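You operate a simulated robot arm through the tools that you are given. There is no shell and no other tool.

You run a simulated two-armed robot. Do the job below in one go: nothing can be reset, and whatever is moved stays where it is left.

JOB
Take the tall yellow box and put it on the third rack shelf from the top. Stack the box marked "fuses" from the far bench top on top of the box that says "cells". Take the white ringed lens on the far bench top and put it away on the bench two top. Take the green framed lens and leave it on the black coil. Put the black stopper on the far bench top away on the bench three top. Put the grating marked "100 /mm" from the far bench top on the third rack shelf from the top and the grating labelled "300 /mm" on the middle back table. The order is free. Set down upright: tall yellow box, green framed lens, grating.

Only the result counts: the job must be done as asked and must still hold three seconds after the hand-in. Knocking over, shifting, dropping, spilling or breaking anything else fails it. A push-on lid holds only when it is set on centred and level and pressed home; a screw cap is set on level and turned clockwise until tight.

ROBOT AND FRAMES
Two 7-joint arms with two-finger parallel grippers on one trunk, on a base that moves. Base frame: it is fixed to the floor where the robot stands at the start and does not move with it; the origin is under the middle of the robot, x ahead of it, y to its left, z up. Lengths are in mm, angles in rad, forces in N, time in s.
The left shoulder is at the start at [50, 161, 1198], the right one opposite. With the tool pointing down near the work surface each hand reaches from about 100 to 660 mm from the robot's upright axis, wherever it stands, measured 20 degrees to its own side. Places, roughly: bench three top [-2600, 2300, 800]; bench two top [-2600, 5400, 800]; black box, orange box, teal box [-2250, -750, 750]; black coil (8x8x2 cm) [-2300, -900, 800]; black stopper (5x5x4 cm) [-2300, -1200, 800]; grating [-2250, 250, 750]; green framed lens (3x5x6 cm) [-2300, -500, 800]; middle back table [-4600, -3000, 700]; third rack shelf [-2100, -3200, 900]; white ringed lens (6x6x2 cm) [-2300, -700, 800]. Payload 3.43 kg a hand.
The TCP of each hand is the grasp point between the finger pads, 30 mm short of the fingertips. In the tool frame z runs along the fingers and y along their closing line. The gripper opens to 94 mm. The fingers are 28 mm wide and 10 mm thick; the gripper's body (50 by 96 mm) begins 55 mm behind the TCP.
Orientation is told as [roll, pitch, yaw] about the base's x, y, z axes, in that order, counted from this pose: with the fingers straight down and closing along the base's y, the tool's x points along the base's -x, its y along +y and its z along -z.

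CONTROLS
- The arms move only by the tool servo_tool. It takes "left_commands", "right_commands" or both (then of equal length, played together; a hand with none holds still); each is a list that holds one entry, the list of rows, each a list of 7 numbers: the turn, a rotation vector about the base's x, y, z in rad, then the shift along the base's x, y, z in cm, then the closure in counts, from 0 (fully open) to 255 (shut). In form: [[[rx, ry, rz, dx, dy, dz, claw], ...]]. A call has 1 to 20 rows; each row shifts and turns the commanded pose from where the row before left it. A row lasts 0.2 s, in which the tool goes at most 50 mm and 0.15 rad; a call with a longer step from one row to the next is refused whole, and so is a gripper value outside its range. Where a pose cannot be reached the arm comes as near as it can. A force on the tool above 40 N (or 10 N above the force at the start of the call, whichever is more), or a blocked arm, ends the call early, and 0.2 s more pass. The fingers move at their own pace (about 45 mm/s each) and stop on an object; they squeeze with about 42 N. The grip force told is the motor's: it shows also when the fingers shut on nothing. Time passes only in rows, and 0.2 s behind the last, so rows that do not move let the fingers close. The reply holds the time, the measured pose of the TCP, the force on the tool along the base axes, the opening and the grip force, in the units named above and with some noise, with the torque about the TCP (base axes, N m) and any sound that the robot's microphone picked up.
- Cameras (640 x 400 px; columns grow to the right, rows downward): "scene" is now at [134.3, -41.8, 1341.3]; the picture's right is [-0.34, -0.94, 0.00], its down [-0.41, 0.15, -0.90] and it looks along [0.85, -0.31, -0.43] (base axes); focal length 214 px, centre (320, 200). "left" rides on the left gripper at [76, -14, -102] in its tool frame; the picture's right is [0.18, 0.98, 0.00], its down [-0.75, 0.14, -0.64] and it looks along [-0.63, 0.12, 0.77] (tool axes); focal length 243 px, centre (320, 200). "right" rides on the right gripper at [76, 14, -103] in its tool frame; the picture's right is [-0.18, 0.98, 0.00], its down [-0.75, -0.14, -0.64] and it looks along [-0.63, -0.12, 0.77] (tool axes); focal length 243 px, centre (320, 200). There is no depth. A picture from a camera that has moved, and an enlarged one, comes with that camera's place and axes in the base frame and with its lens. The place of the scene camera against the robot may be out by one fixed shift of up to 18 mm in any direction.
- camera(camera): a new picture of that camera. It takes no simulated time.
- raise_lower(by): slides the trunk up (or, below 0, down) by that many mm; the arms and the scene camera ride with it, the base frame stays. It gives what a move gives, with no picture.
- roll_base(legs): drives the robot by 1 to 6 legs, each [ahead, left, turn to the left] in mm, mm and rad, along the robot's own axes; the way and the turn of a leg run together, so that a leg with both is an arc; at most 1500 mm and 3.142 rad a leg. The arms and the cameras ride along, it lands a little off, and it stops where it bumps. It gives what a move gives.
- pan_tilt(pan, tilt): turns the head with the scene camera to pan (to the left, within 1.396 rad either way) and tilt (down, from -0.506 to 1.204), counted from straight ahead of the robot. It gives what a move gives.
- enlarge(camera, box): a new picture of the part [left, top, right, bottom] of that camera's present view, enlarged. It takes no simulated time.
- hand_in(): hands the job in; it is judged then, once.

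Places have to be worked out from the pictures, the camera data and where the tool is seen. Open the grippers and draw the arms clear of the work before you hand the job in, unless the task says otherwise.

The tools are called after "Request:" as a command line: name --argument value ..., lists and objects as JSON in quotes. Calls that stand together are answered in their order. servo_tool: Moves the arms, as the interface text tells. Its arguments: {"type":"object","properties":{"left_commands":{"type":"array","items":{"type":"array","items":{"type":"array","items":{"type":"number"}}}},"right_commands":{"type":"array","items":{"type":"array","items":{"type":"array","items":{"type":"number"}}}}},"required":[]} The other tools are called the same way: raise_lower (by) moves the trunk up or down; roll_base (legs) drives the base; pan_tilt (pan, tilt) turns the head that bears the scene camera; camera (camera) takes a picture; enlarge (camera, box) takes an enlarged picture of a part of a camera's view; hand_in () hands the job in.

At the start:

```text
clock: 0.0
left_tcp_pos: [342.4, 52.6, 1000.6]
left_tool_rot: [-0.002, -0.001, 0.001]
left_force: [0.4, -0.7, 0.0]
left_moment: [0.02, -0.01, -0.01]
left_finger_gap: 94.0
left_grasp_force: 0.0
right_tcp_pos: [377.8, -258.8, 1000.3]
right_tool_rot: [0.001, -0.001, 0.0]
right_force: [0.0, 0.7, -0.4]
right_moment: [0.02, -0.01, -0.02]
right_finger_gap: 94.4
right_grasp_force: 0.3
trunk travel left (down, up): [-225.0, 42.0]
robot x, y, heading: [-0.4, 1.4, -0.001]
head pan, tilt (commanded): [-0.351, 0.447]
```

scene: 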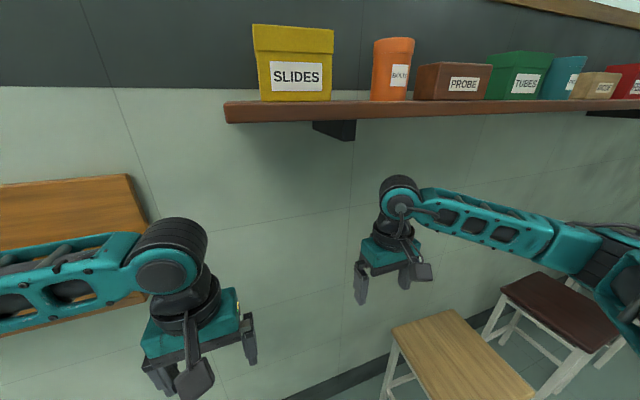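
right: 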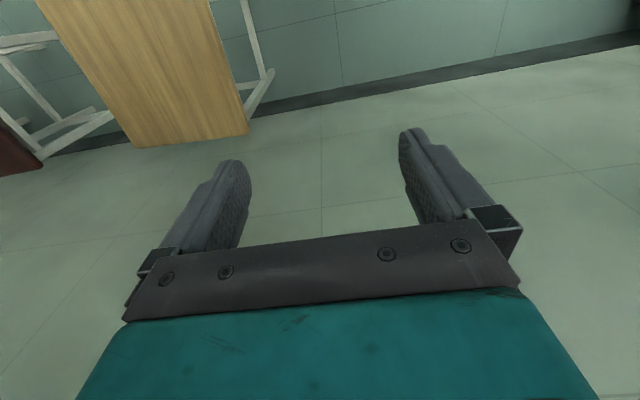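
left: 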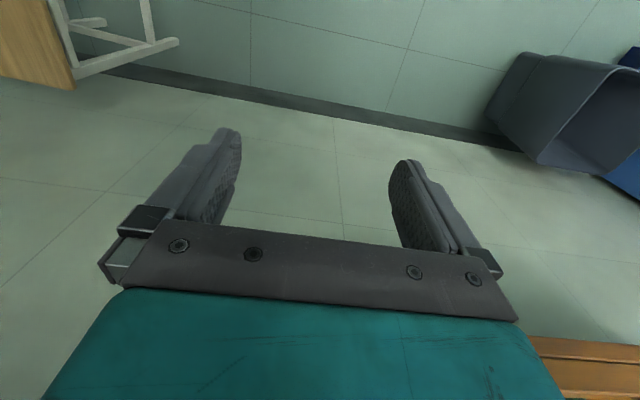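

The start view shows a wall shelf ahead; the work lies behind the robot (x about -2300). I'll look left and right with the head first before moving the base.

Request:
pan_tilt --pan 1.39 --tilt 0.3

Request:
camera --camera "scene"

```text
clock: 1.8
left_tcp_pos: [342.7, 51.2, 999.4]
left_tool_rot: [-0.001, 0.001, 0.001]
left_force: [-0.1, 0.9, -0.3]
left_moment: [0.0, 0.02, 0.01]
left_finger_gap: 93.9
left_grasp_force: 0.0
right_tcp_pos: [378.6, -259.6, 1000.0]
right_tool_rot: [0.002, 0.001, 0.0]
right_force: [0.6, 0.0, 0.9]
right_moment: [0.0, -0.03, -0.04]
right_finger_gap: 94.2
right_grasp_force: 0.1
trunk travel left (down, up): [-225.0, 42.0]
robot x, y, heading: [1.5, 2.2, 0.002]
head pan, tilt (commanded): [1.389, 0.3]
```

```text
taken
camera scene: at [64.8, 81.6, 1355.0], right [0.98, -0.18, 0.0], down [-0.05, -0.29, -0.96], along [0.17, 0.94, -0.3], focal length 214 px, centre (320, 200)
```

scene: 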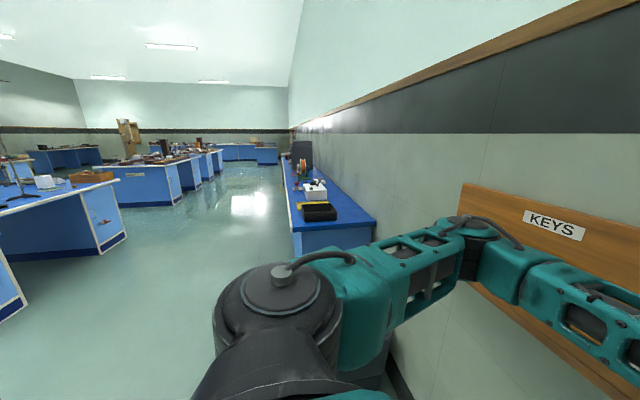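

A big lab with several bench rows. I'll look to the right too.

Request:
pan_tilt --pan -1.39 --tilt 0.3

Request:
camera --camera "scene"

```text
clock: 4.2
left_tcp_pos: [343.9, 51.5, 1000.1]
left_tool_rot: [-0.003, 0.0, 0.001]
left_force: [0.0, 0.5, -0.8]
left_moment: [-0.03, -0.02, 0.0]
left_finger_gap: 93.9
left_grasp_force: 0.0
right_tcp_pos: [377.2, -259.8, 999.7]
right_tool_rot: [-0.001, 0.0, -0.001]
right_force: [-0.1, -0.5, 0.2]
right_moment: [0.01, -0.01, -0.01]
right_finger_gap: 94.2
right_grasp_force: 0.2
trunk travel left (down, up): [-225.0, 42.0]
robot x, y, heading: [2.0, -0.4, -0.002]
head pan, tilt (commanded): [-1.389, 0.3]
```

```text
taken
camera scene: at [64.8, -102.0, 1355.0], right [-0.98, -0.18, 0.0], down [-0.05, 0.29, -0.96], along [0.17, -0.94, -0.3], focal length 214 px, centre (320, 200)
```

scene: 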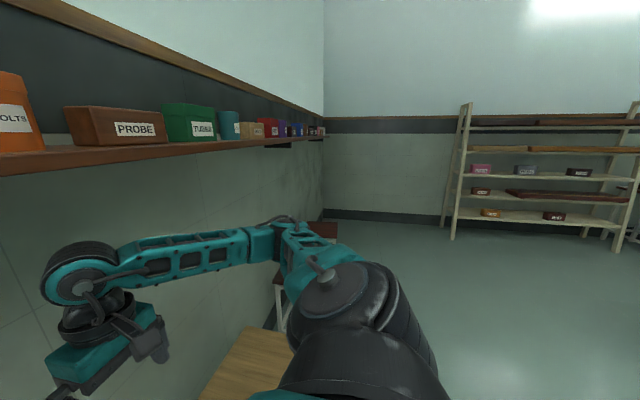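

The rack is at the right-hand wall (y about -3300) with five boards. I'll back off the wall and turn around to face -x, then look at the work benches.

Request:
roll_base --legs '[[-400, 0, 0], [0, 0, 3.14]]'

Request:
pan_tilt --pan 0.0 --tilt 0.35

Request:
camera --camera "scene"

```text
clock: 13.9
left_tcp_pos: [-743.3, -34.5, 1000.2]
left_tool_rot: [-0.001, -0.001, 3.089]
left_force: [0.3, -0.7, -0.2]
left_moment: [0.02, 0.04, 0.0]
left_finger_gap: 94.2
left_grasp_force: 0.1
right_tcp_pos: [-761.5, 277.2, 1000.6]
right_tool_rot: [-0.001, 0.0, 3.086]
right_force: [-0.6, 0.0, 0.2]
right_moment: [0.0, 0.0, -0.01]
right_finger_gap: 94.1
right_grasp_force: 0.0
trunk travel left (down, up): [-225.0, 42.0]
robot x, y, heading: [-394.1, -1.6, 3.089]
head pan, tilt (commanded): [-1.389, 0.3]
```

```text
clock: 15.4
left_tcp_pos: [-743.1, -35.4, 1000.3]
left_tool_rot: [0.0, 0.001, 3.09]
left_force: [-0.4, 0.5, 0.3]
left_moment: [-0.06, 0.04, 0.0]
left_finger_gap: 94.3
left_grasp_force: 0.1
right_tcp_pos: [-760.8, 277.5, 1000.3]
right_tool_rot: [0.001, 0.001, 3.085]
right_force: [0.5, 0.4, -0.5]
right_moment: [0.01, 0.02, -0.02]
right_finger_gap: 94.0
right_grasp_force: 0.0
trunk travel left (down, up): [-225.0, 42.0]
robot x, y, heading: [-395.7, -0.4, 3.085]
head pan, tilt (commanded): [0.0, 0.351]
```

```text
taken
camera scene: at [-523.2, -4.5, 1350.3], right [0.06, 1.0, 0.0], down [0.34, -0.02, -0.94], along [-0.94, 0.05, -0.34], focal length 214 px, centre (320, 200)
```

scene: 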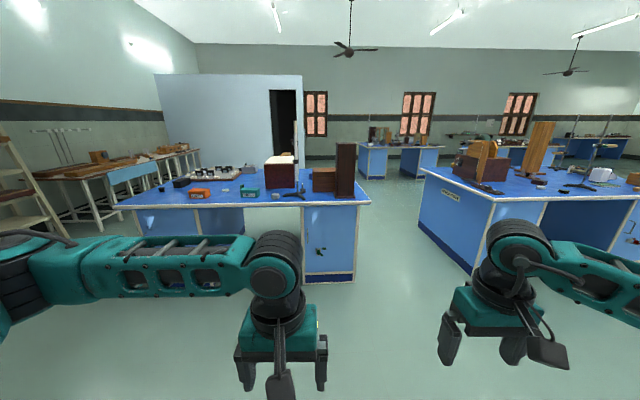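

The bench ahead (y -1400 to 400) seems to be the "far bench" holding the items. Let me enlarge this.

Request:
enlarge --camera "scene" --box '[100, 130, 380, 305]'

Request:
enlarge --camera "scene" --box '[400, 100, 640, 250]'

Request:
enlarge --camera "scene" --box '[150, 140, 310, 240]'

```text
2.29 times, centred on (240, 218) of scene
camera zoom: at [-523.2, -4.5, 1350.3], right [0.06, 1.0, 0.0], down [0.34, -0.02, -0.94], along [-0.94, 0.05, -0.34], focal length 490 px, centre (503, 160)
```

zoom: 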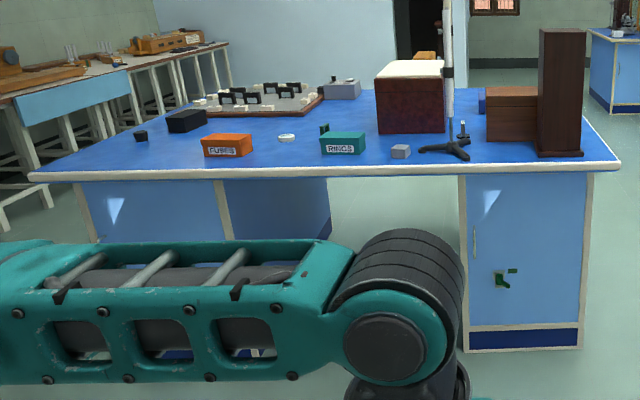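

```text
2.67 times, centred on (520, 175) of scene
camera zoom: at [-523.2, -4.5, 1350.3], right [0.06, 1.0, 0.0], down [0.34, -0.02, -0.94], along [-0.94, 0.05, -0.34], focal length 572 px, centre (-213, 267)
```

zoom: 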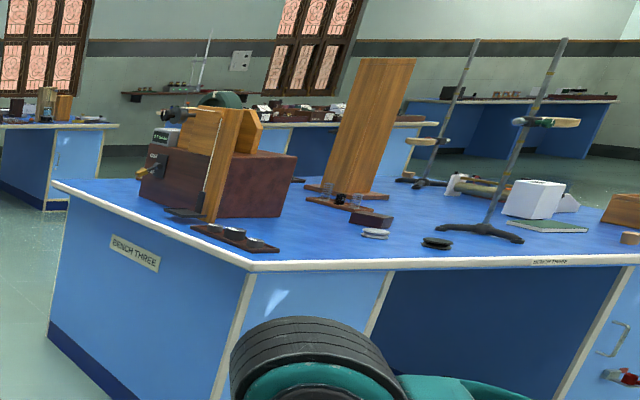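

```text
4.00 times, centred on (230, 190) of scene
camera zoom: at [-523.2, -4.5, 1350.3], right [0.06, 1.0, 0.0], down [0.34, -0.02, -0.94], along [-0.94, 0.05, -0.34], focal length 858 px, centre (680, 240)
```

zoom: 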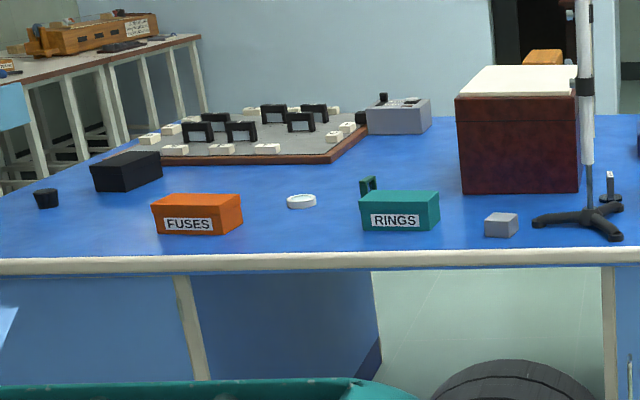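

I see the FUSES (orange), RINGS (teal), a black box, stopper, white lens, green lens on this bench. I'll drive nearer to look closely; checking clear floor ahead, I go ahead ~800 and to the left (−y) ~650.

Request:
roll_base --legs '[[0, 0, 0.055], [800, 0, 0], [0, 650, 0]]'

Request:
pan_tilt --pan 0.0 --tilt 0.5

Request:
camera --camera "scene"

```text
clock: 26.0
left_tcp_pos: [-1566.2, -690.1, 1000.4]
left_tool_rot: [-0.001, 0.0, 3.124]
left_force: [0.1, 0.6, 0.1]
left_moment: [0.0, -0.01, 0.0]
left_finger_gap: 94.2
left_grasp_force: 0.2
right_tcp_pos: [-1595.0, -380.2, 999.5]
right_tool_rot: [-0.001, 0.0, 3.12]
right_force: [0.3, -0.7, 1.4]
right_moment: [-0.04, -0.02, -0.01]
right_finger_gap: 94.0
right_grasp_force: 0.0
trunk travel left (down, up): [-225.0, 42.0]
robot x, y, heading: [-1224.7, -644.6, 3.122]
head pan, tilt (commanded): [0.0, 0.351]
```

```text
clock: 26.7
left_tcp_pos: [-1566.6, -689.9, 1000.1]
left_tool_rot: [-0.002, -0.001, 3.124]
left_force: [-0.2, 0.0, 1.0]
left_moment: [-0.02, 0.02, -0.01]
left_finger_gap: 94.1
left_grasp_force: 0.0
right_tcp_pos: [-1595.4, -379.8, 999.8]
right_tool_rot: [0.001, -0.001, 3.122]
right_force: [-0.4, 1.0, 0.3]
right_moment: [0.02, 0.02, 0.0]
right_finger_gap: 93.9
right_grasp_force: 0.1
trunk travel left (down, up): [-225.0, 42.0]
robot x, y, heading: [-1224.8, -647.0, 3.119]
head pan, tilt (commanded): [0.0, 0.499]
```

```text
taken
camera scene: at [-1346.1, -653.6, 1336.6], right [0.02, 1.0, 0.0], down [0.48, -0.01, -0.88], along [-0.88, 0.02, -0.48], focal length 214 px, centre (320, 200)
```

scene: 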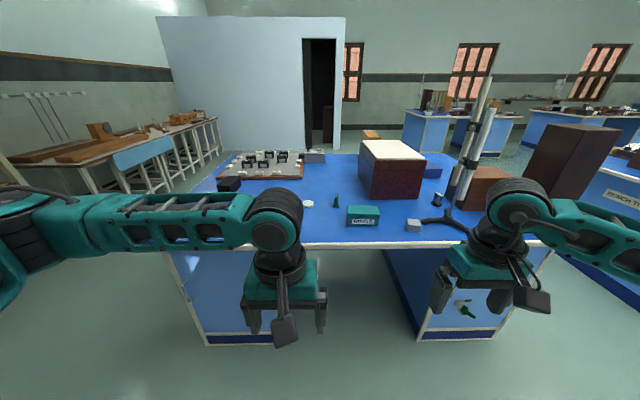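

The arms block part of the view; I'll enlarge the centre regions.

Request:
enlarge --camera "scene" --box '[200, 140, 360, 240]'

Request:
enlarge --camera "scene" --box '[320, 140, 480, 240]'

Request:
enlarge --camera "scene" --box '[480, 100, 640, 200]'

Request:
enlarge --camera "scene" --box '[0, 90, 240, 240]'

```text
4.00 times, centred on (280, 190) of scene
camera zoom: at [-1346.1, -653.6, 1336.6], right [0.02, 1.0, 0.0], down [0.48, -0.01, -0.88], along [-0.88, 0.02, -0.48], focal length 858 px, centre (480, 240)
```

zoom: 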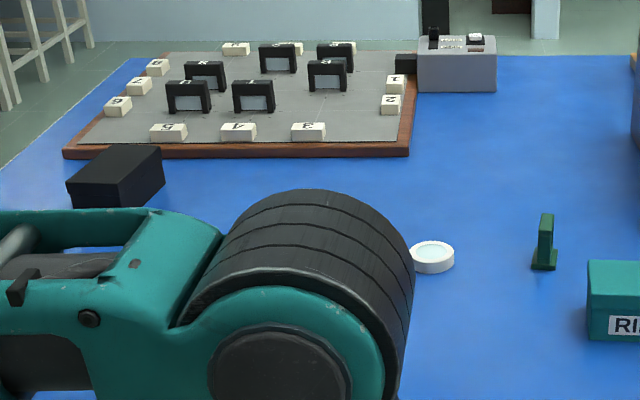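

```text
4.00 times, centred on (400, 190) of scene
camera zoom: at [-1346.1, -653.6, 1336.6], right [0.02, 1.0, 0.0], down [0.48, -0.01, -0.88], along [-0.88, 0.02, -0.48], focal length 858 px, centre (0, 240)
```

zoom: 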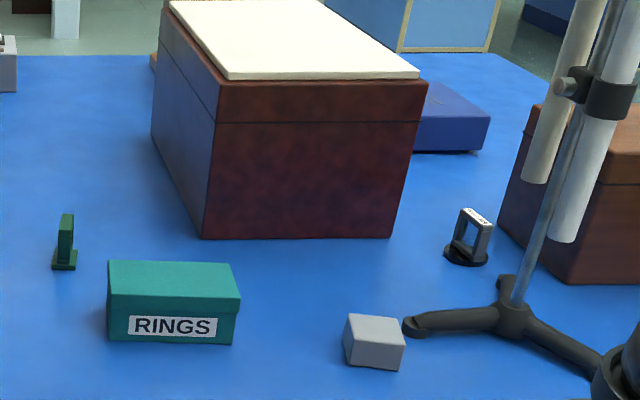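

```text
4.00 times, centred on (560, 150) of scene
camera zoom: at [-1346.1, -653.6, 1336.6], right [0.02, 1.0, 0.0], down [0.48, -0.01, -0.88], along [-0.88, 0.02, -0.48], focal length 858 px, centre (-640, 400)
```

zoom: 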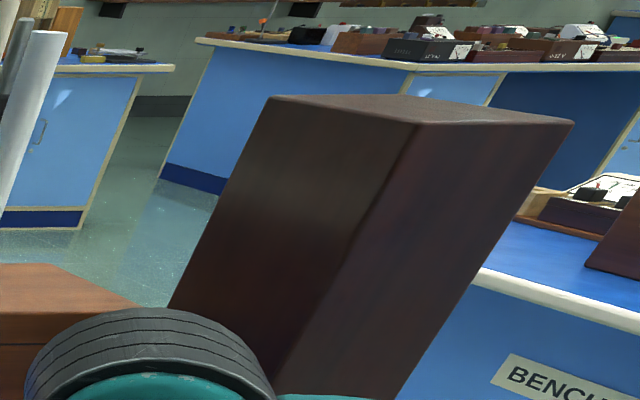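

```text
2.67 times, centred on (120, 165) of scene
camera zoom: at [-1346.1, -653.6, 1336.6], right [0.02, 1.0, 0.0], down [0.48, -0.01, -0.88], along [-0.88, 0.02, -0.48], focal length 572 px, centre (853, 293)
```

zoom: 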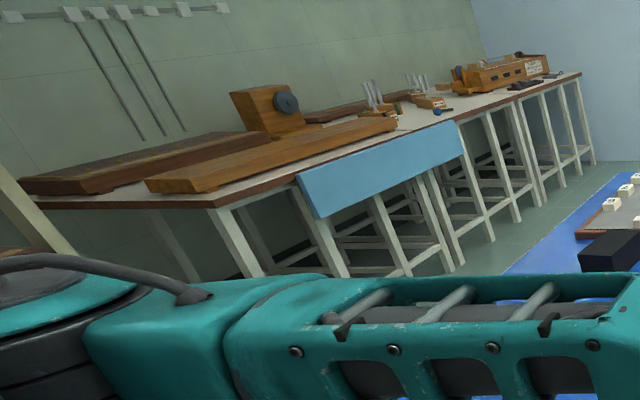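

The bench top comes out near z≈810 by triangulation, with its front edge around x≈-1990. I'll look at some details: the grating label, the orange thing behind the big box, and the black box.

Request:
enlarge --camera "scene" --box '[420, 180, 460, 205]'

Request:
enlarge --camera "scene" --box '[340, 100, 420, 150]'

Request:
enlarge --camera "scene" --box '[200, 165, 264, 205]'

Request:
camera --camera "left"

Request:
camera --camera "right"

```text
16.00 times, centred on (440, 192) of scene
camera zoom: at [-1346.1, -653.6, 1336.6], right [0.02, 1.0, 0.0], down [0.48, -0.01, -0.88], along [-0.88, 0.02, -0.48], focal length 3432 px, centre (-1600, 320)
```

zoom: 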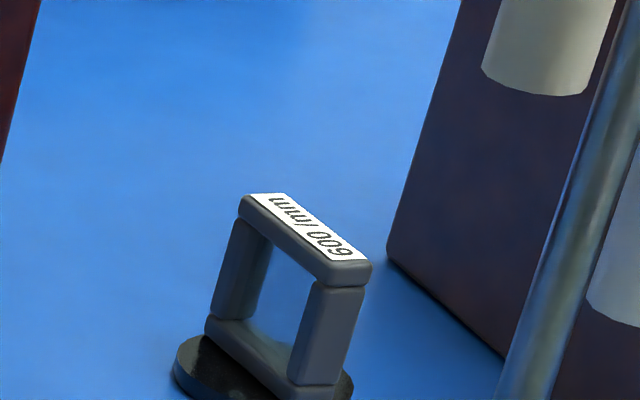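

```text
8.00 times, centred on (380, 125) of scene
camera zoom: at [-1346.1, -653.6, 1336.6], right [0.02, 1.0, 0.0], down [0.48, -0.01, -0.88], along [-0.88, 0.02, -0.48], focal length 1716 px, centre (-160, 800)
```

zoom: 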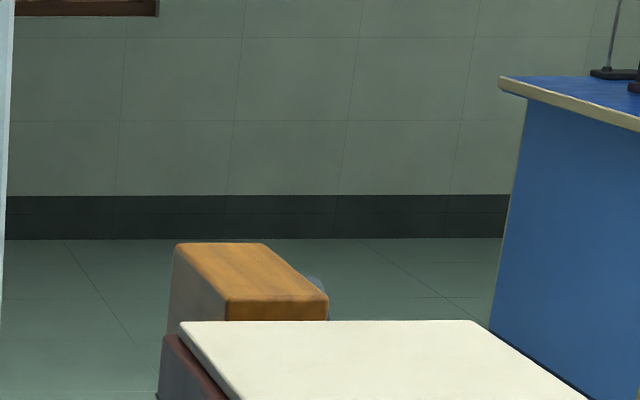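

```text
10.00 times, centred on (232, 185) of scene
camera zoom: at [-1346.1, -653.6, 1336.6], right [0.02, 1.0, 0.0], down [0.48, -0.01, -0.88], along [-0.88, 0.02, -0.48], focal length 2145 px, centre (1200, 350)
```

zoom: 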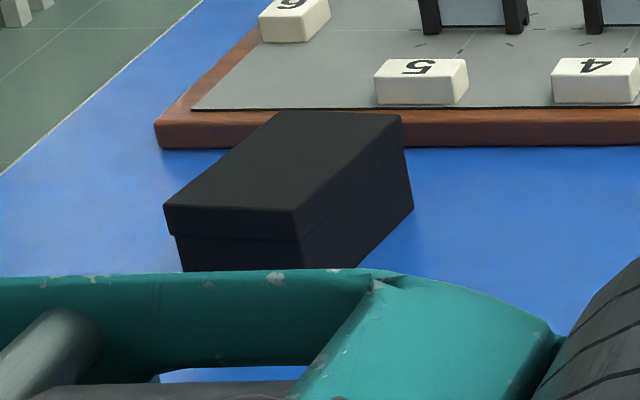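

```text
taken
camera left: at [-1491.0, -678.3, 1102.4], right [0.17, -0.99, 0.0], down [-0.76, -0.13, 0.64], along [-0.63, -0.11, -0.77], focal length 243 px, centre (320, 200)
```

left: 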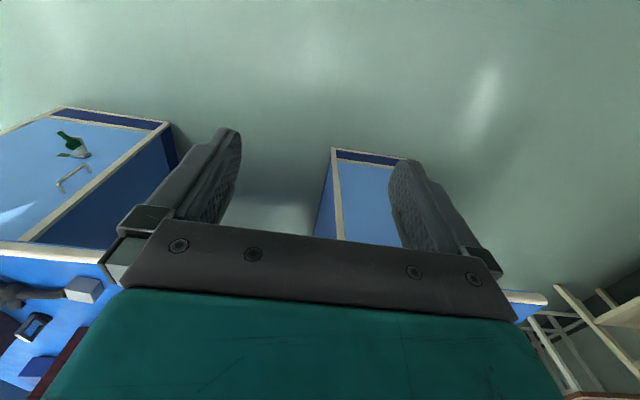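

```text
taken
camera right: at [-1518.8, -395.8, 1102.6], right [-0.2, -0.98, 0.0], down [-0.75, 0.16, 0.64], along [-0.63, 0.13, -0.77], focal length 243 px, centre (320, 200)
```

right: 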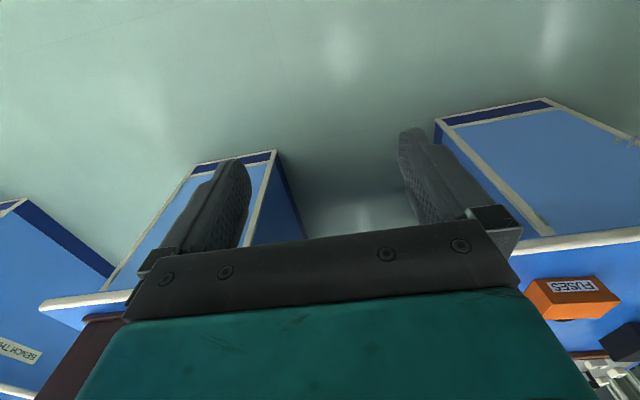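

The visible grating is a 600 /mm one (not wanted); the 100 and 300 must be elsewhere on the bench. I'll move the hands outward to clear the camera's view, then look at the bench again.

Request:
servo_tool --left_commands '[[[0, 0, 0, 0, -4.5, 0, 0], [0, 0, 0, 0, -4.5, 0, 0], [0, 0, 0, 0, -4.5, 0, 0], [0, 0, 0, 0, -4.5, 0, 0], [0, 0, 0, 0, -4.5, 0, 0], [0, 0, 0, 0, -4.5, 0, 0]]]' --right_commands '[[[0, 0, 0, 0, 1.5, 0, 0], [0, 0, 0, 0, 1.5, 0, 0], [0, 0, 0, 0, 1.5, 0, 0], [0, 0, 0, 0, 1.5, 0, 0], [0, 0, 0, 0, 1.5, 0, 0], [0, 0, 0, 0, 1.5, 0, 0]]]'

Request:
camera --camera "scene"

```text
clock: 28.1
left_tcp_pos: [-1566.8, -964.9, 998.9]
left_tool_rot: [-0.002, 0.001, 3.124]
left_force: [0.8, -0.2, 0.0]
left_moment: [-0.03, -0.01, -0.04]
left_finger_gap: 94.0
left_grasp_force: 0.1
right_tcp_pos: [-1595.9, -290.9, 1001.1]
right_tool_rot: [0.0, 0.001, 3.121]
right_force: [-1.1, -0.1, 0.1]
right_moment: [0.03, 0.02, -0.01]
right_finger_gap: 94.0
right_grasp_force: 0.2
trunk travel left (down, up): [-225.0, 42.0]
robot x, y, heading: [-1223.7, -648.8, 3.122]
head pan, tilt (commanded): [0.0, 0.499]
```

```text
taken
camera scene: at [-1345.7, -653.9, 1336.7], right [0.02, 1.0, 0.0], down [0.48, -0.01, -0.88], along [-0.88, 0.02, -0.48], focal length 214 px, centre (320, 200)
```

scene: 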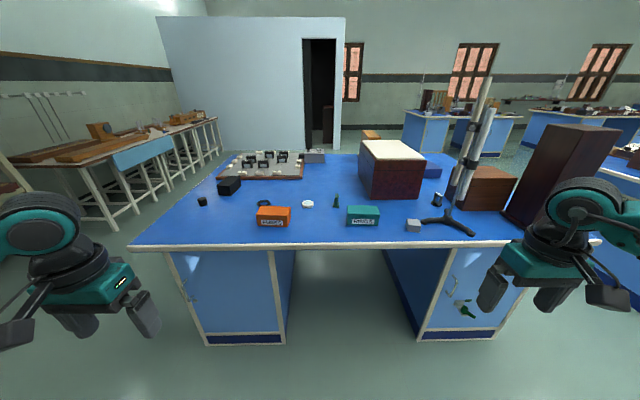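

Now the whole bench is visible. I'll enlarge the left half and right half.

Request:
enlarge --camera "scene" --box '[170, 150, 330, 250]'

Request:
enlarge --camera "scene" --box '[420, 130, 580, 230]'

Request:
pan_tilt --pan 0.9 --tilt 0.2

Request:
camera --camera "scene"

```text
4.00 times, centred on (250, 200) of scene
camera zoom: at [-1345.7, -653.9, 1336.7], right [0.02, 1.0, 0.0], down [0.48, -0.01, -0.88], along [-0.88, 0.02, -0.48], focal length 858 px, centre (600, 200)
```

zoom: 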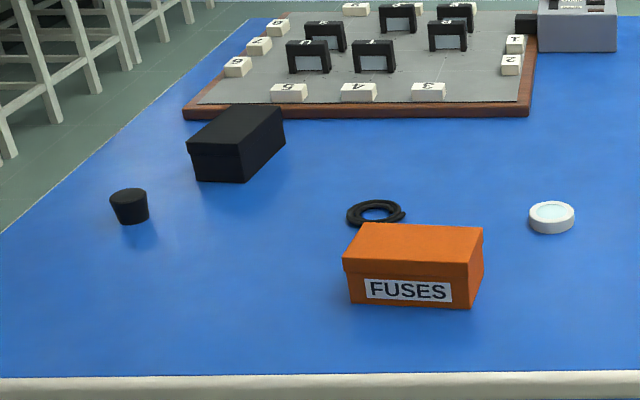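

```text
4.00 times, centred on (500, 180) of scene
camera zoom: at [-1345.7, -653.9, 1336.7], right [0.02, 1.0, 0.0], down [0.48, -0.01, -0.88], along [-0.88, 0.02, -0.48], focal length 858 px, centre (-400, 280)
```

zoom: 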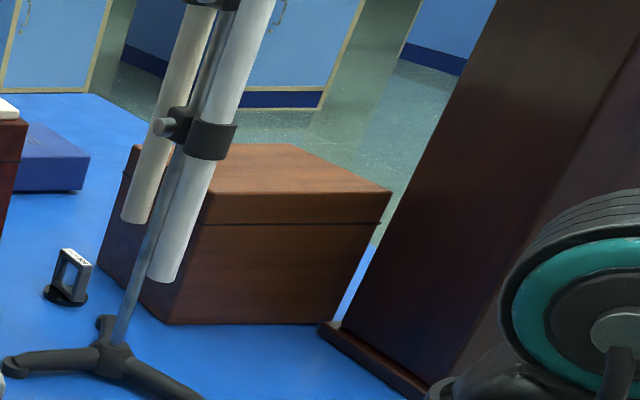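

```text
clock: 29.3
left_tcp_pos: [-1567.7, -964.5, 997.1]
left_tool_rot: [-0.001, 0.0, 3.123]
left_force: [0.3, -0.5, 0.2]
left_moment: [0.01, -0.03, 0.0]
left_finger_gap: 94.2
left_grasp_force: 0.1
right_tcp_pos: [-1595.7, -291.0, 1000.0]
right_tool_rot: [-0.001, 0.001, 3.119]
right_force: [0.4, 0.3, 0.1]
right_moment: [-0.02, 0.0, 0.0]
right_finger_gap: 94.2
right_grasp_force: 0.1
trunk travel left (down, up): [-225.0, 42.0]
robot x, y, heading: [-1223.2, -647.1, 3.121]
head pan, tilt (commanded): [0.901, 0.201]
```

```text
taken
camera scene: at [-1314.6, -727.3, 1364.3], right [-0.77, 0.64, 0.0], down [0.13, 0.15, -0.98], along [-0.62, -0.76, -0.2], focal length 214 px, centre (320, 200)
```

scene: 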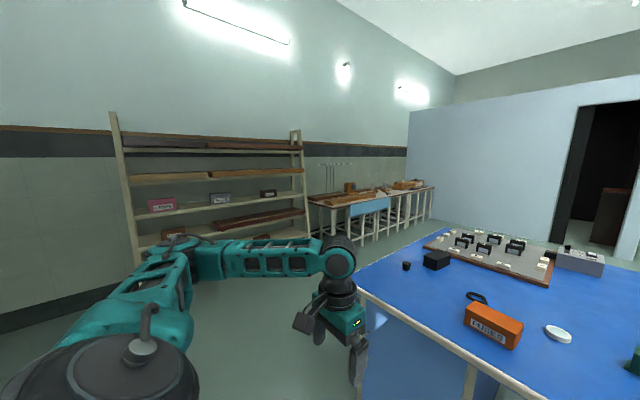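

The black coil ring and stopper are visible now. I'll zoom into the rack and the tables to read labels.

Request:
enlarge --camera "scene" --box '[110, 110, 310, 235]'

Request:
enlarge --camera "scene" --box '[300, 160, 460, 260]'

Request:
enlarge --camera "scene" --box '[400, 240, 480, 290]'

```text
3.20 times, centred on (210, 172) of scene
camera zoom: at [-1314.6, -727.3, 1364.3], right [-0.77, 0.64, 0.0], down [0.13, 0.15, -0.98], along [-0.62, -0.76, -0.2], focal length 686 px, centre (672, 288)
```

zoom: 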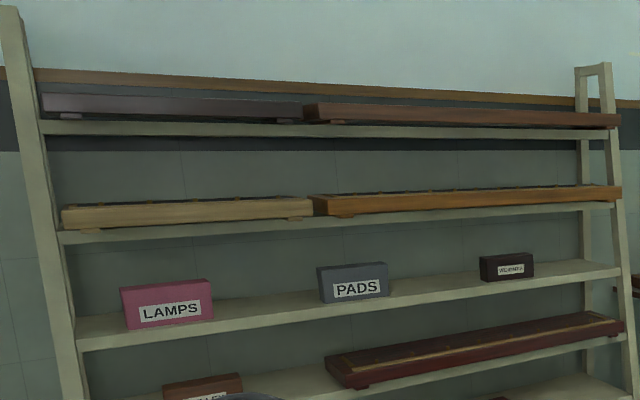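

```text
4.00 times, centred on (380, 210) of scene
camera zoom: at [-1314.6, -727.3, 1364.3], right [-0.77, 0.64, 0.0], down [0.13, 0.15, -0.98], along [-0.62, -0.76, -0.2], focal length 858 px, centre (80, 160)
```

zoom: 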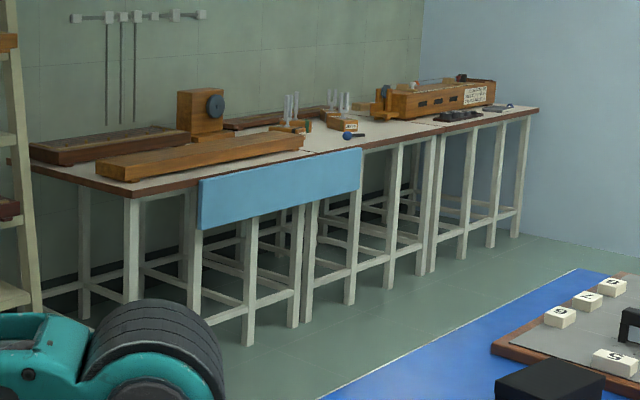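

```text
8.00 times, centred on (440, 265) of scene
camera zoom: at [-1314.6, -727.3, 1364.3], right [-0.77, 0.64, 0.0], down [0.13, 0.15, -0.98], along [-0.62, -0.76, -0.2], focal length 1716 px, centre (-640, -320)
```

zoom: 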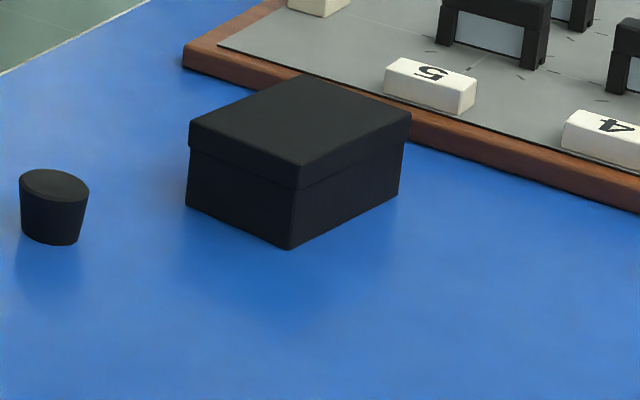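

The rack's third board holds LAMPS, PADS and a dark box, with free space between. Now let me look right, toward bench three and beyond.

Request:
pan_tilt --pan -0.8 --tilt 0.2

Request:
camera --camera "scene"

Request:
enlarge --camera "scene" --box '[160, 100, 400, 250]'

Request:
enlarge --camera "scene" --box '[400, 100, 640, 250]'

```text
clock: 31.0
left_tcp_pos: [-1567.3, -962.9, 998.0]
left_tool_rot: [-0.004, -0.001, 3.124]
left_force: [-0.3, 0.7, 0.0]
left_moment: [-0.01, 0.01, -0.01]
left_finger_gap: 94.1
left_grasp_force: 0.1
right_tcp_pos: [-1596.6, -290.5, 1001.2]
right_tool_rot: [0.0, 0.0, 3.121]
right_force: [-0.6, -0.8, 1.3]
right_moment: [0.02, 0.0, 0.01]
right_finger_gap: 93.9
right_grasp_force: 0.1
trunk travel left (down, up): [-225.0, 42.0]
robot x, y, heading: [-1220.8, -644.5, 3.118]
head pan, tilt (commanded): [-0.799, 0.201]
```

```text
taken
camera scene: at [-1318.9, -587.4, 1364.3], right [0.73, 0.68, 0.0], down [0.14, -0.15, -0.98], along [-0.67, 0.72, -0.2], focal length 214 px, centre (320, 200)
```

scene: 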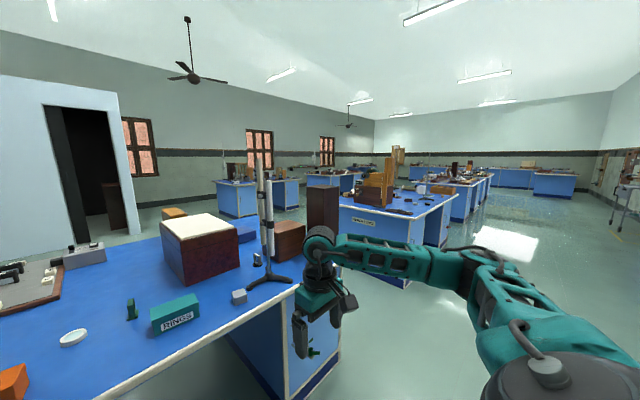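

```text
2.67 times, centred on (280, 175) of scene
camera zoom: at [-1318.9, -587.4, 1364.3], right [0.73, 0.68, 0.0], down [0.14, -0.15, -0.98], along [-0.67, 0.72, -0.2], focal length 572 px, centre (427, 267)
```

zoom: 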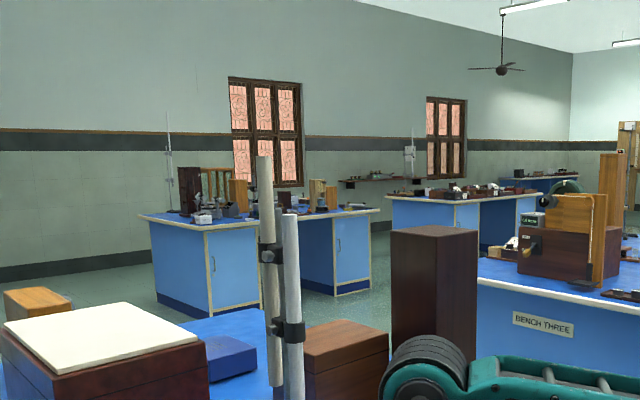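

```text
2.67 times, centred on (520, 175) of scene
camera zoom: at [-1318.9, -587.4, 1364.3], right [0.73, 0.68, 0.0], down [0.14, -0.15, -0.98], along [-0.67, 0.72, -0.2], focal length 572 px, centre (-213, 267)
```

zoom: 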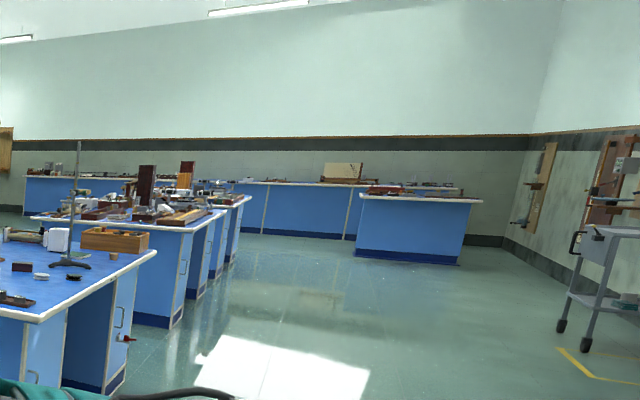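

No tall yellow box seen yet. I'll pan fully right to inspect the front-wall counter and bench three.

Request:
pan_tilt --pan -1.39 --tilt 0.15

Request:
camera --camera "scene"

Request:
enlarge --camera "scene" --box '[320, 120, 480, 220]'

Request:
enlarge --camera "scene" --box '[480, 120, 640, 220]'

Request:
enlarge --camera "scene" --box '[0, 120, 160, 220]'

Request:
enlarge --camera "scene" --box '[160, 120, 320, 220]'

```text
clock: 32.0
left_tcp_pos: [-1567.0, -963.4, 999.1]
left_tool_rot: [-0.003, -0.001, 3.124]
left_force: [0.4, 0.8, -0.2]
left_moment: [-0.01, 0.02, 0.01]
left_finger_gap: 94.3
left_grasp_force: 0.2
right_tcp_pos: [-1594.6, -290.7, 999.5]
right_tool_rot: [0.001, 0.0, 3.119]
right_force: [0.1, 0.2, 0.2]
right_moment: [0.05, -0.01, 0.01]
right_finger_gap: 93.9
right_grasp_force: 0.1
trunk travel left (down, up): [-225.0, 42.0]
robot x, y, heading: [-1223.0, -645.4, 3.118]
head pan, tilt (commanded): [-1.389, 0.15]
```

```text
taken
camera scene: at [-1270.2, -563.9, 1369.0], right [0.99, 0.16, 0.0], down [0.02, -0.15, -0.99], along [-0.16, 0.98, -0.15], focal length 214 px, centre (320, 200)
```

scene: 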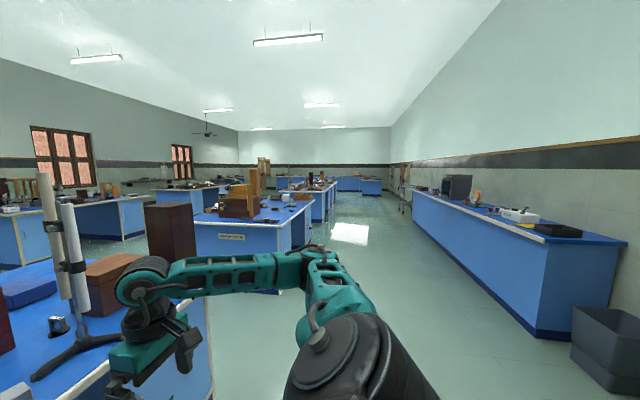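

```text
4.00 times, centred on (400, 170) of scene
camera zoom: at [-1270.2, -563.9, 1369.0], right [0.99, 0.16, 0.0], down [0.02, -0.15, -0.99], along [-0.16, 0.98, -0.15], focal length 858 px, centre (0, 320)
```

zoom: 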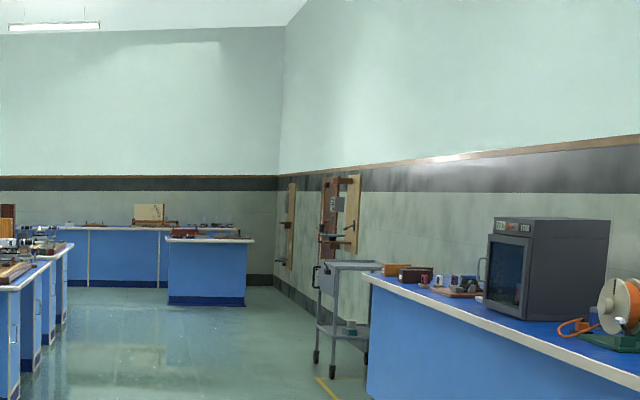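

```text
4.00 times, centred on (560, 170) of scene
camera zoom: at [-1270.2, -563.9, 1369.0], right [0.99, 0.16, 0.0], down [0.02, -0.15, -0.99], along [-0.16, 0.98, -0.15], focal length 858 px, centre (-640, 320)
```

zoom: 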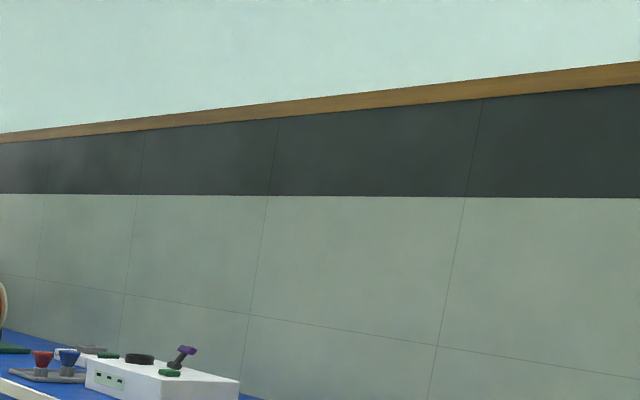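

```text
4.00 times, centred on (80, 170) of scene
camera zoom: at [-1270.2, -563.9, 1369.0], right [0.99, 0.16, 0.0], down [0.02, -0.15, -0.99], along [-0.16, 0.98, -0.15], focal length 858 px, centre (1280, 320)
```

zoom: 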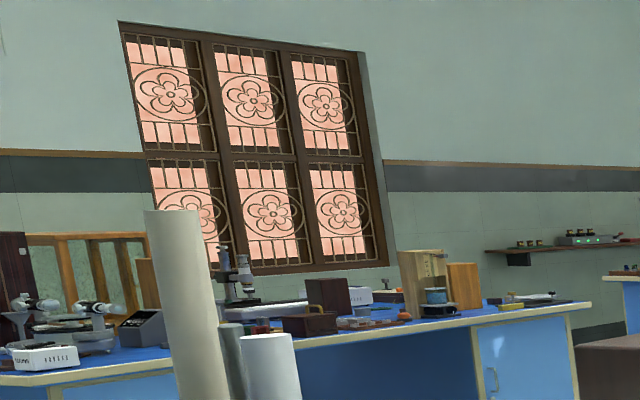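

```text
4.00 times, centred on (240, 170) of scene
camera zoom: at [-1270.2, -563.9, 1369.0], right [0.99, 0.16, 0.0], down [0.02, -0.15, -0.99], along [-0.16, 0.98, -0.15], focal length 858 px, centre (640, 320)
```

zoom: 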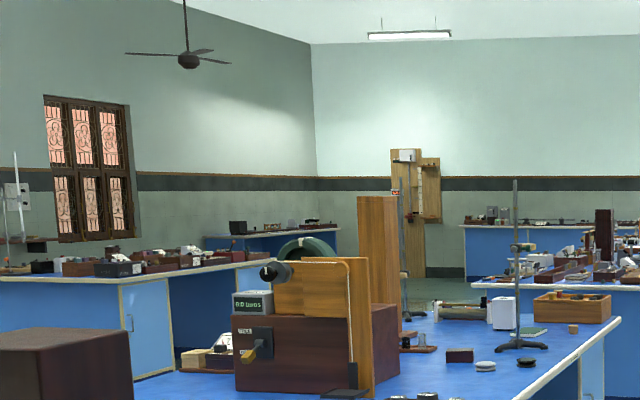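

Still no tall yellow box. I'll drive right (+y) to the aisle in front of the far bench's right end to see what is hidden behind the tall dark box.

Request:
roll_base --legs '[[0, -1400, 0.02]]'

Request:
pan_tilt --pan 0.6 --tilt 0.4

Request:
camera --camera "scene"

Request:
enlarge --camera "scene" --box '[200, 100, 440, 250]'

```text
clock: 44.6
left_tcp_pos: [-1547.0, 443.8, 998.2]
left_tool_rot: [-0.001, 0.001, -3.139]
left_force: [-0.1, 0.1, 0.0]
left_moment: [-0.02, 0.02, 0.02]
left_finger_gap: 93.9
left_grasp_force: 0.0
right_tcp_pos: [-1589.7, 1117.0, 999.5]
right_tool_rot: [-0.001, -0.001, 3.142]
right_force: [0.3, 0.8, -0.6]
right_moment: [-0.01, 0.0, 0.04]
right_finger_gap: 93.9
right_grasp_force: 0.0
trunk travel left (down, up): [-225.0, 42.0]
robot x, y, heading: [-1206.1, 770.9, -3.142]
head pan, tilt (commanded): [-1.389, 0.15]
```

```text
clock: 46.5
left_tcp_pos: [-1547.6, 444.1, 998.4]
left_tool_rot: [-0.001, -0.001, -3.14]
left_force: [-0.5, 0.3, 0.2]
left_moment: [0.01, 0.01, 0.02]
left_finger_gap: 94.1
left_grasp_force: 0.0
right_tcp_pos: [-1589.2, 1117.3, 1000.6]
right_tool_rot: [0.001, -0.001, 3.142]
right_force: [0.6, -0.8, -0.3]
right_moment: [0.0, -0.03, 0.0]
right_finger_gap: 93.9
right_grasp_force: 0.2
trunk travel left (down, up): [-225.0, 42.0]
robot x, y, heading: [-1210.0, 769.1, -3.145]
head pan, tilt (commanded): [0.6, 0.4]
```

```text
taken
camera scene: at [-1317.6, 706.8, 1345.7], right [-0.56, 0.83, 0.0], down [0.32, 0.22, -0.92], along [-0.76, -0.52, -0.39], focal length 214 px, centre (320, 200)
```

scene: 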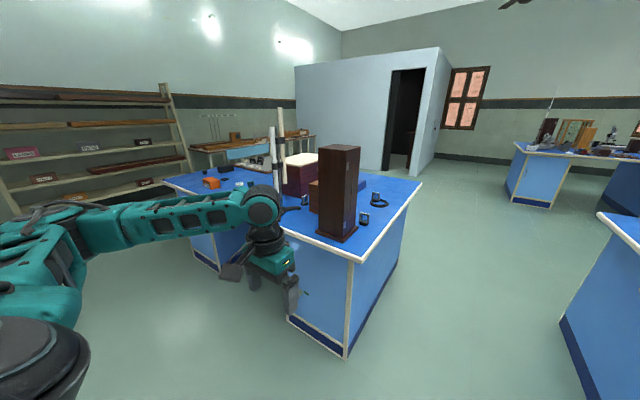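

```text
2.67 times, centred on (320, 175) of scene
camera zoom: at [-1317.6, 706.8, 1345.7], right [-0.56, 0.83, 0.0], down [0.32, 0.22, -0.92], along [-0.76, -0.52, -0.39], focal length 572 px, centre (320, 267)
```

zoom: 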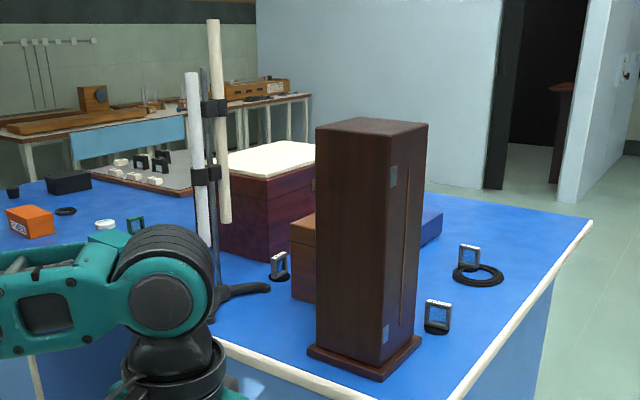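

Two more gratings appear behind the tall dark case, one beside a black ring. I'll zoom to read the labels.

Request:
enlarge --camera "scene" --box '[355, 185, 395, 210]'

Request:
enlarge --camera "scene" --box '[352, 203, 384, 233]'

Request:
pan_tilt --pan 1.35 --tilt 0.25

Request:
camera --camera "scene"

```text
16.00 times, centred on (375, 198) of scene
camera zoom: at [-1317.6, 706.8, 1345.7], right [-0.56, 0.83, 0.0], down [0.32, 0.22, -0.92], along [-0.76, -0.52, -0.39], focal length 3432 px, centre (-560, 240)
```

zoom: 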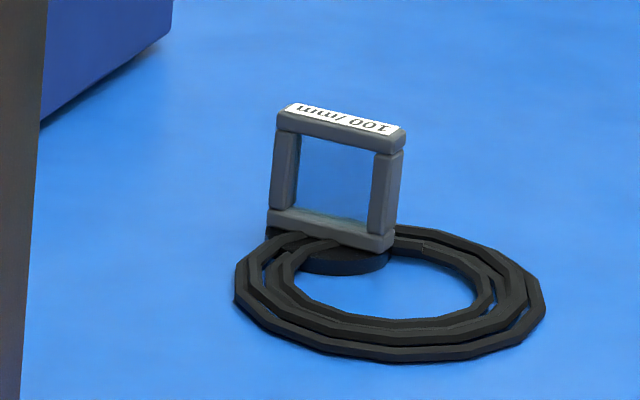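

```text
13.33 times, centred on (368, 218) of scene
camera zoom: at [-1317.6, 706.8, 1345.7], right [-0.56, 0.83, 0.0], down [0.32, 0.22, -0.92], along [-0.76, -0.52, -0.39], focal length 2860 px, centre (-320, -40)
```

zoom: 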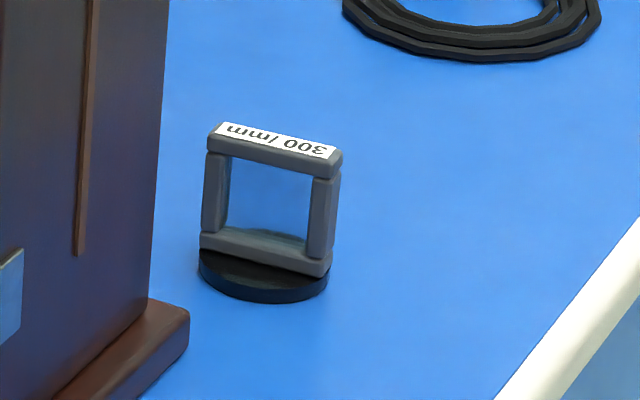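

```text
clock: 47.6
left_tcp_pos: [-1547.1, 445.1, 998.2]
left_tool_rot: [-0.002, -0.001, -3.141]
left_force: [-0.5, -0.1, -0.2]
left_moment: [0.01, 0.02, 0.02]
left_finger_gap: 94.0
left_grasp_force: 0.0
right_tcp_pos: [-1589.2, 1117.4, 1000.5]
right_tool_rot: [0.003, 0.001, 3.141]
right_force: [-0.8, -0.3, -0.4]
right_moment: [-0.01, 0.01, 0.01]
right_finger_gap: 93.8
right_grasp_force: 0.0
trunk travel left (down, up): [-225.0, 42.0]
robot x, y, heading: [-1209.4, 767.0, -3.145]
head pan, tilt (commanded): [1.349, 0.25]
```

```text
taken
camera scene: at [-1261.8, 668.0, 1359.7], right [-0.98, 0.22, 0.0], down [0.05, 0.24, -0.97], along [-0.21, -0.95, -0.25], focal length 214 px, centre (320, 200)
```

scene: 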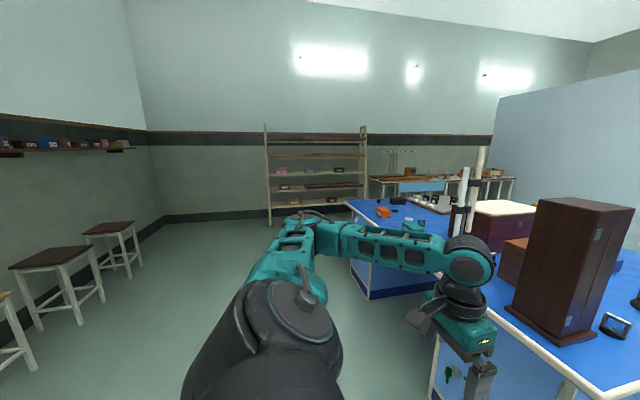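

The 100 and 300 gratings are found: 300 stands by the tall dark case, 100 by the large black ring. Now find the tall yellow box: I'll turn to face -y and check the rack side and the front wall shelf.

Request:
roll_base --legs '[[0, 0, 1.57]]'

Request:
pan_tilt --pan 1.2 --tilt 0.1

Request:
camera --camera "scene"

Request:
enlarge --camera "scene" --box '[200, 120, 440, 270]'

```text
clock: 51.8
left_tcp_pos: [-892.0, 424.5, 998.7]
left_tool_rot: [-0.001, 0.001, -1.589]
left_force: [-0.8, -0.3, -0.4]
left_moment: [-0.02, 0.01, -0.01]
left_finger_gap: 94.2
left_grasp_force: 0.0
right_tcp_pos: [-1565.9, 397.2, 1001.2]
right_tool_rot: [-0.001, 0.0, -1.595]
right_force: [0.2, 0.2, -0.3]
right_moment: [-0.01, 0.01, 0.02]
right_finger_gap: 94.1
right_grasp_force: 0.2
trunk travel left (down, up): [-225.0, 42.0]
robot x, y, heading: [-1208.5, 767.3, -1.598]
head pan, tilt (commanded): [1.349, 0.25]
```

```text
clock: 52.5
left_tcp_pos: [-891.9, 423.7, 998.1]
left_tool_rot: [-0.002, 0.001, -1.591]
left_force: [-0.1, 0.0, 0.2]
left_moment: [0.01, 0.0, -0.01]
left_finger_gap: 93.9
left_grasp_force: 0.2
right_tcp_pos: [-1566.5, 397.3, 1000.1]
right_tool_rot: [-0.001, -0.001, -1.596]
right_force: [-0.1, 0.2, -0.4]
right_moment: [-0.03, 0.0, -0.04]
right_finger_gap: 93.8
right_grasp_force: 0.0
trunk travel left (down, up): [-225.0, 42.0]
robot x, y, heading: [-1207.4, 770.1, -1.591]
head pan, tilt (commanded): [1.201, 0.099]
```

```text
taken
camera scene: at [-1117.0, 683.9, 1373.6], right [-0.38, -0.92, 0.0], down [-0.09, 0.04, -0.99], along [0.92, -0.38, -0.1], focal length 214 px, centre (320, 200)
```

scene: 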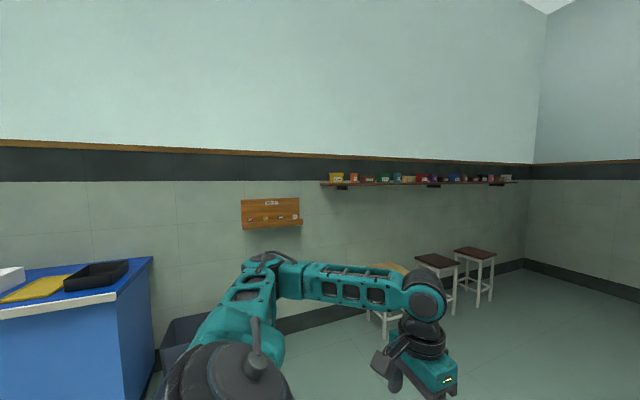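

```text
2.67 times, centred on (320, 195) of scene
camera zoom: at [-1117.0, 683.9, 1373.6], right [-0.38, -0.92, 0.0], down [-0.09, 0.04, -0.99], along [0.92, -0.38, -0.1], focal length 572 px, centre (320, 213)
```

zoom: 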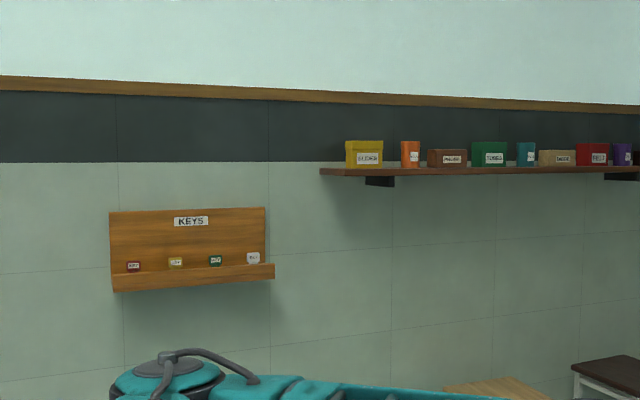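

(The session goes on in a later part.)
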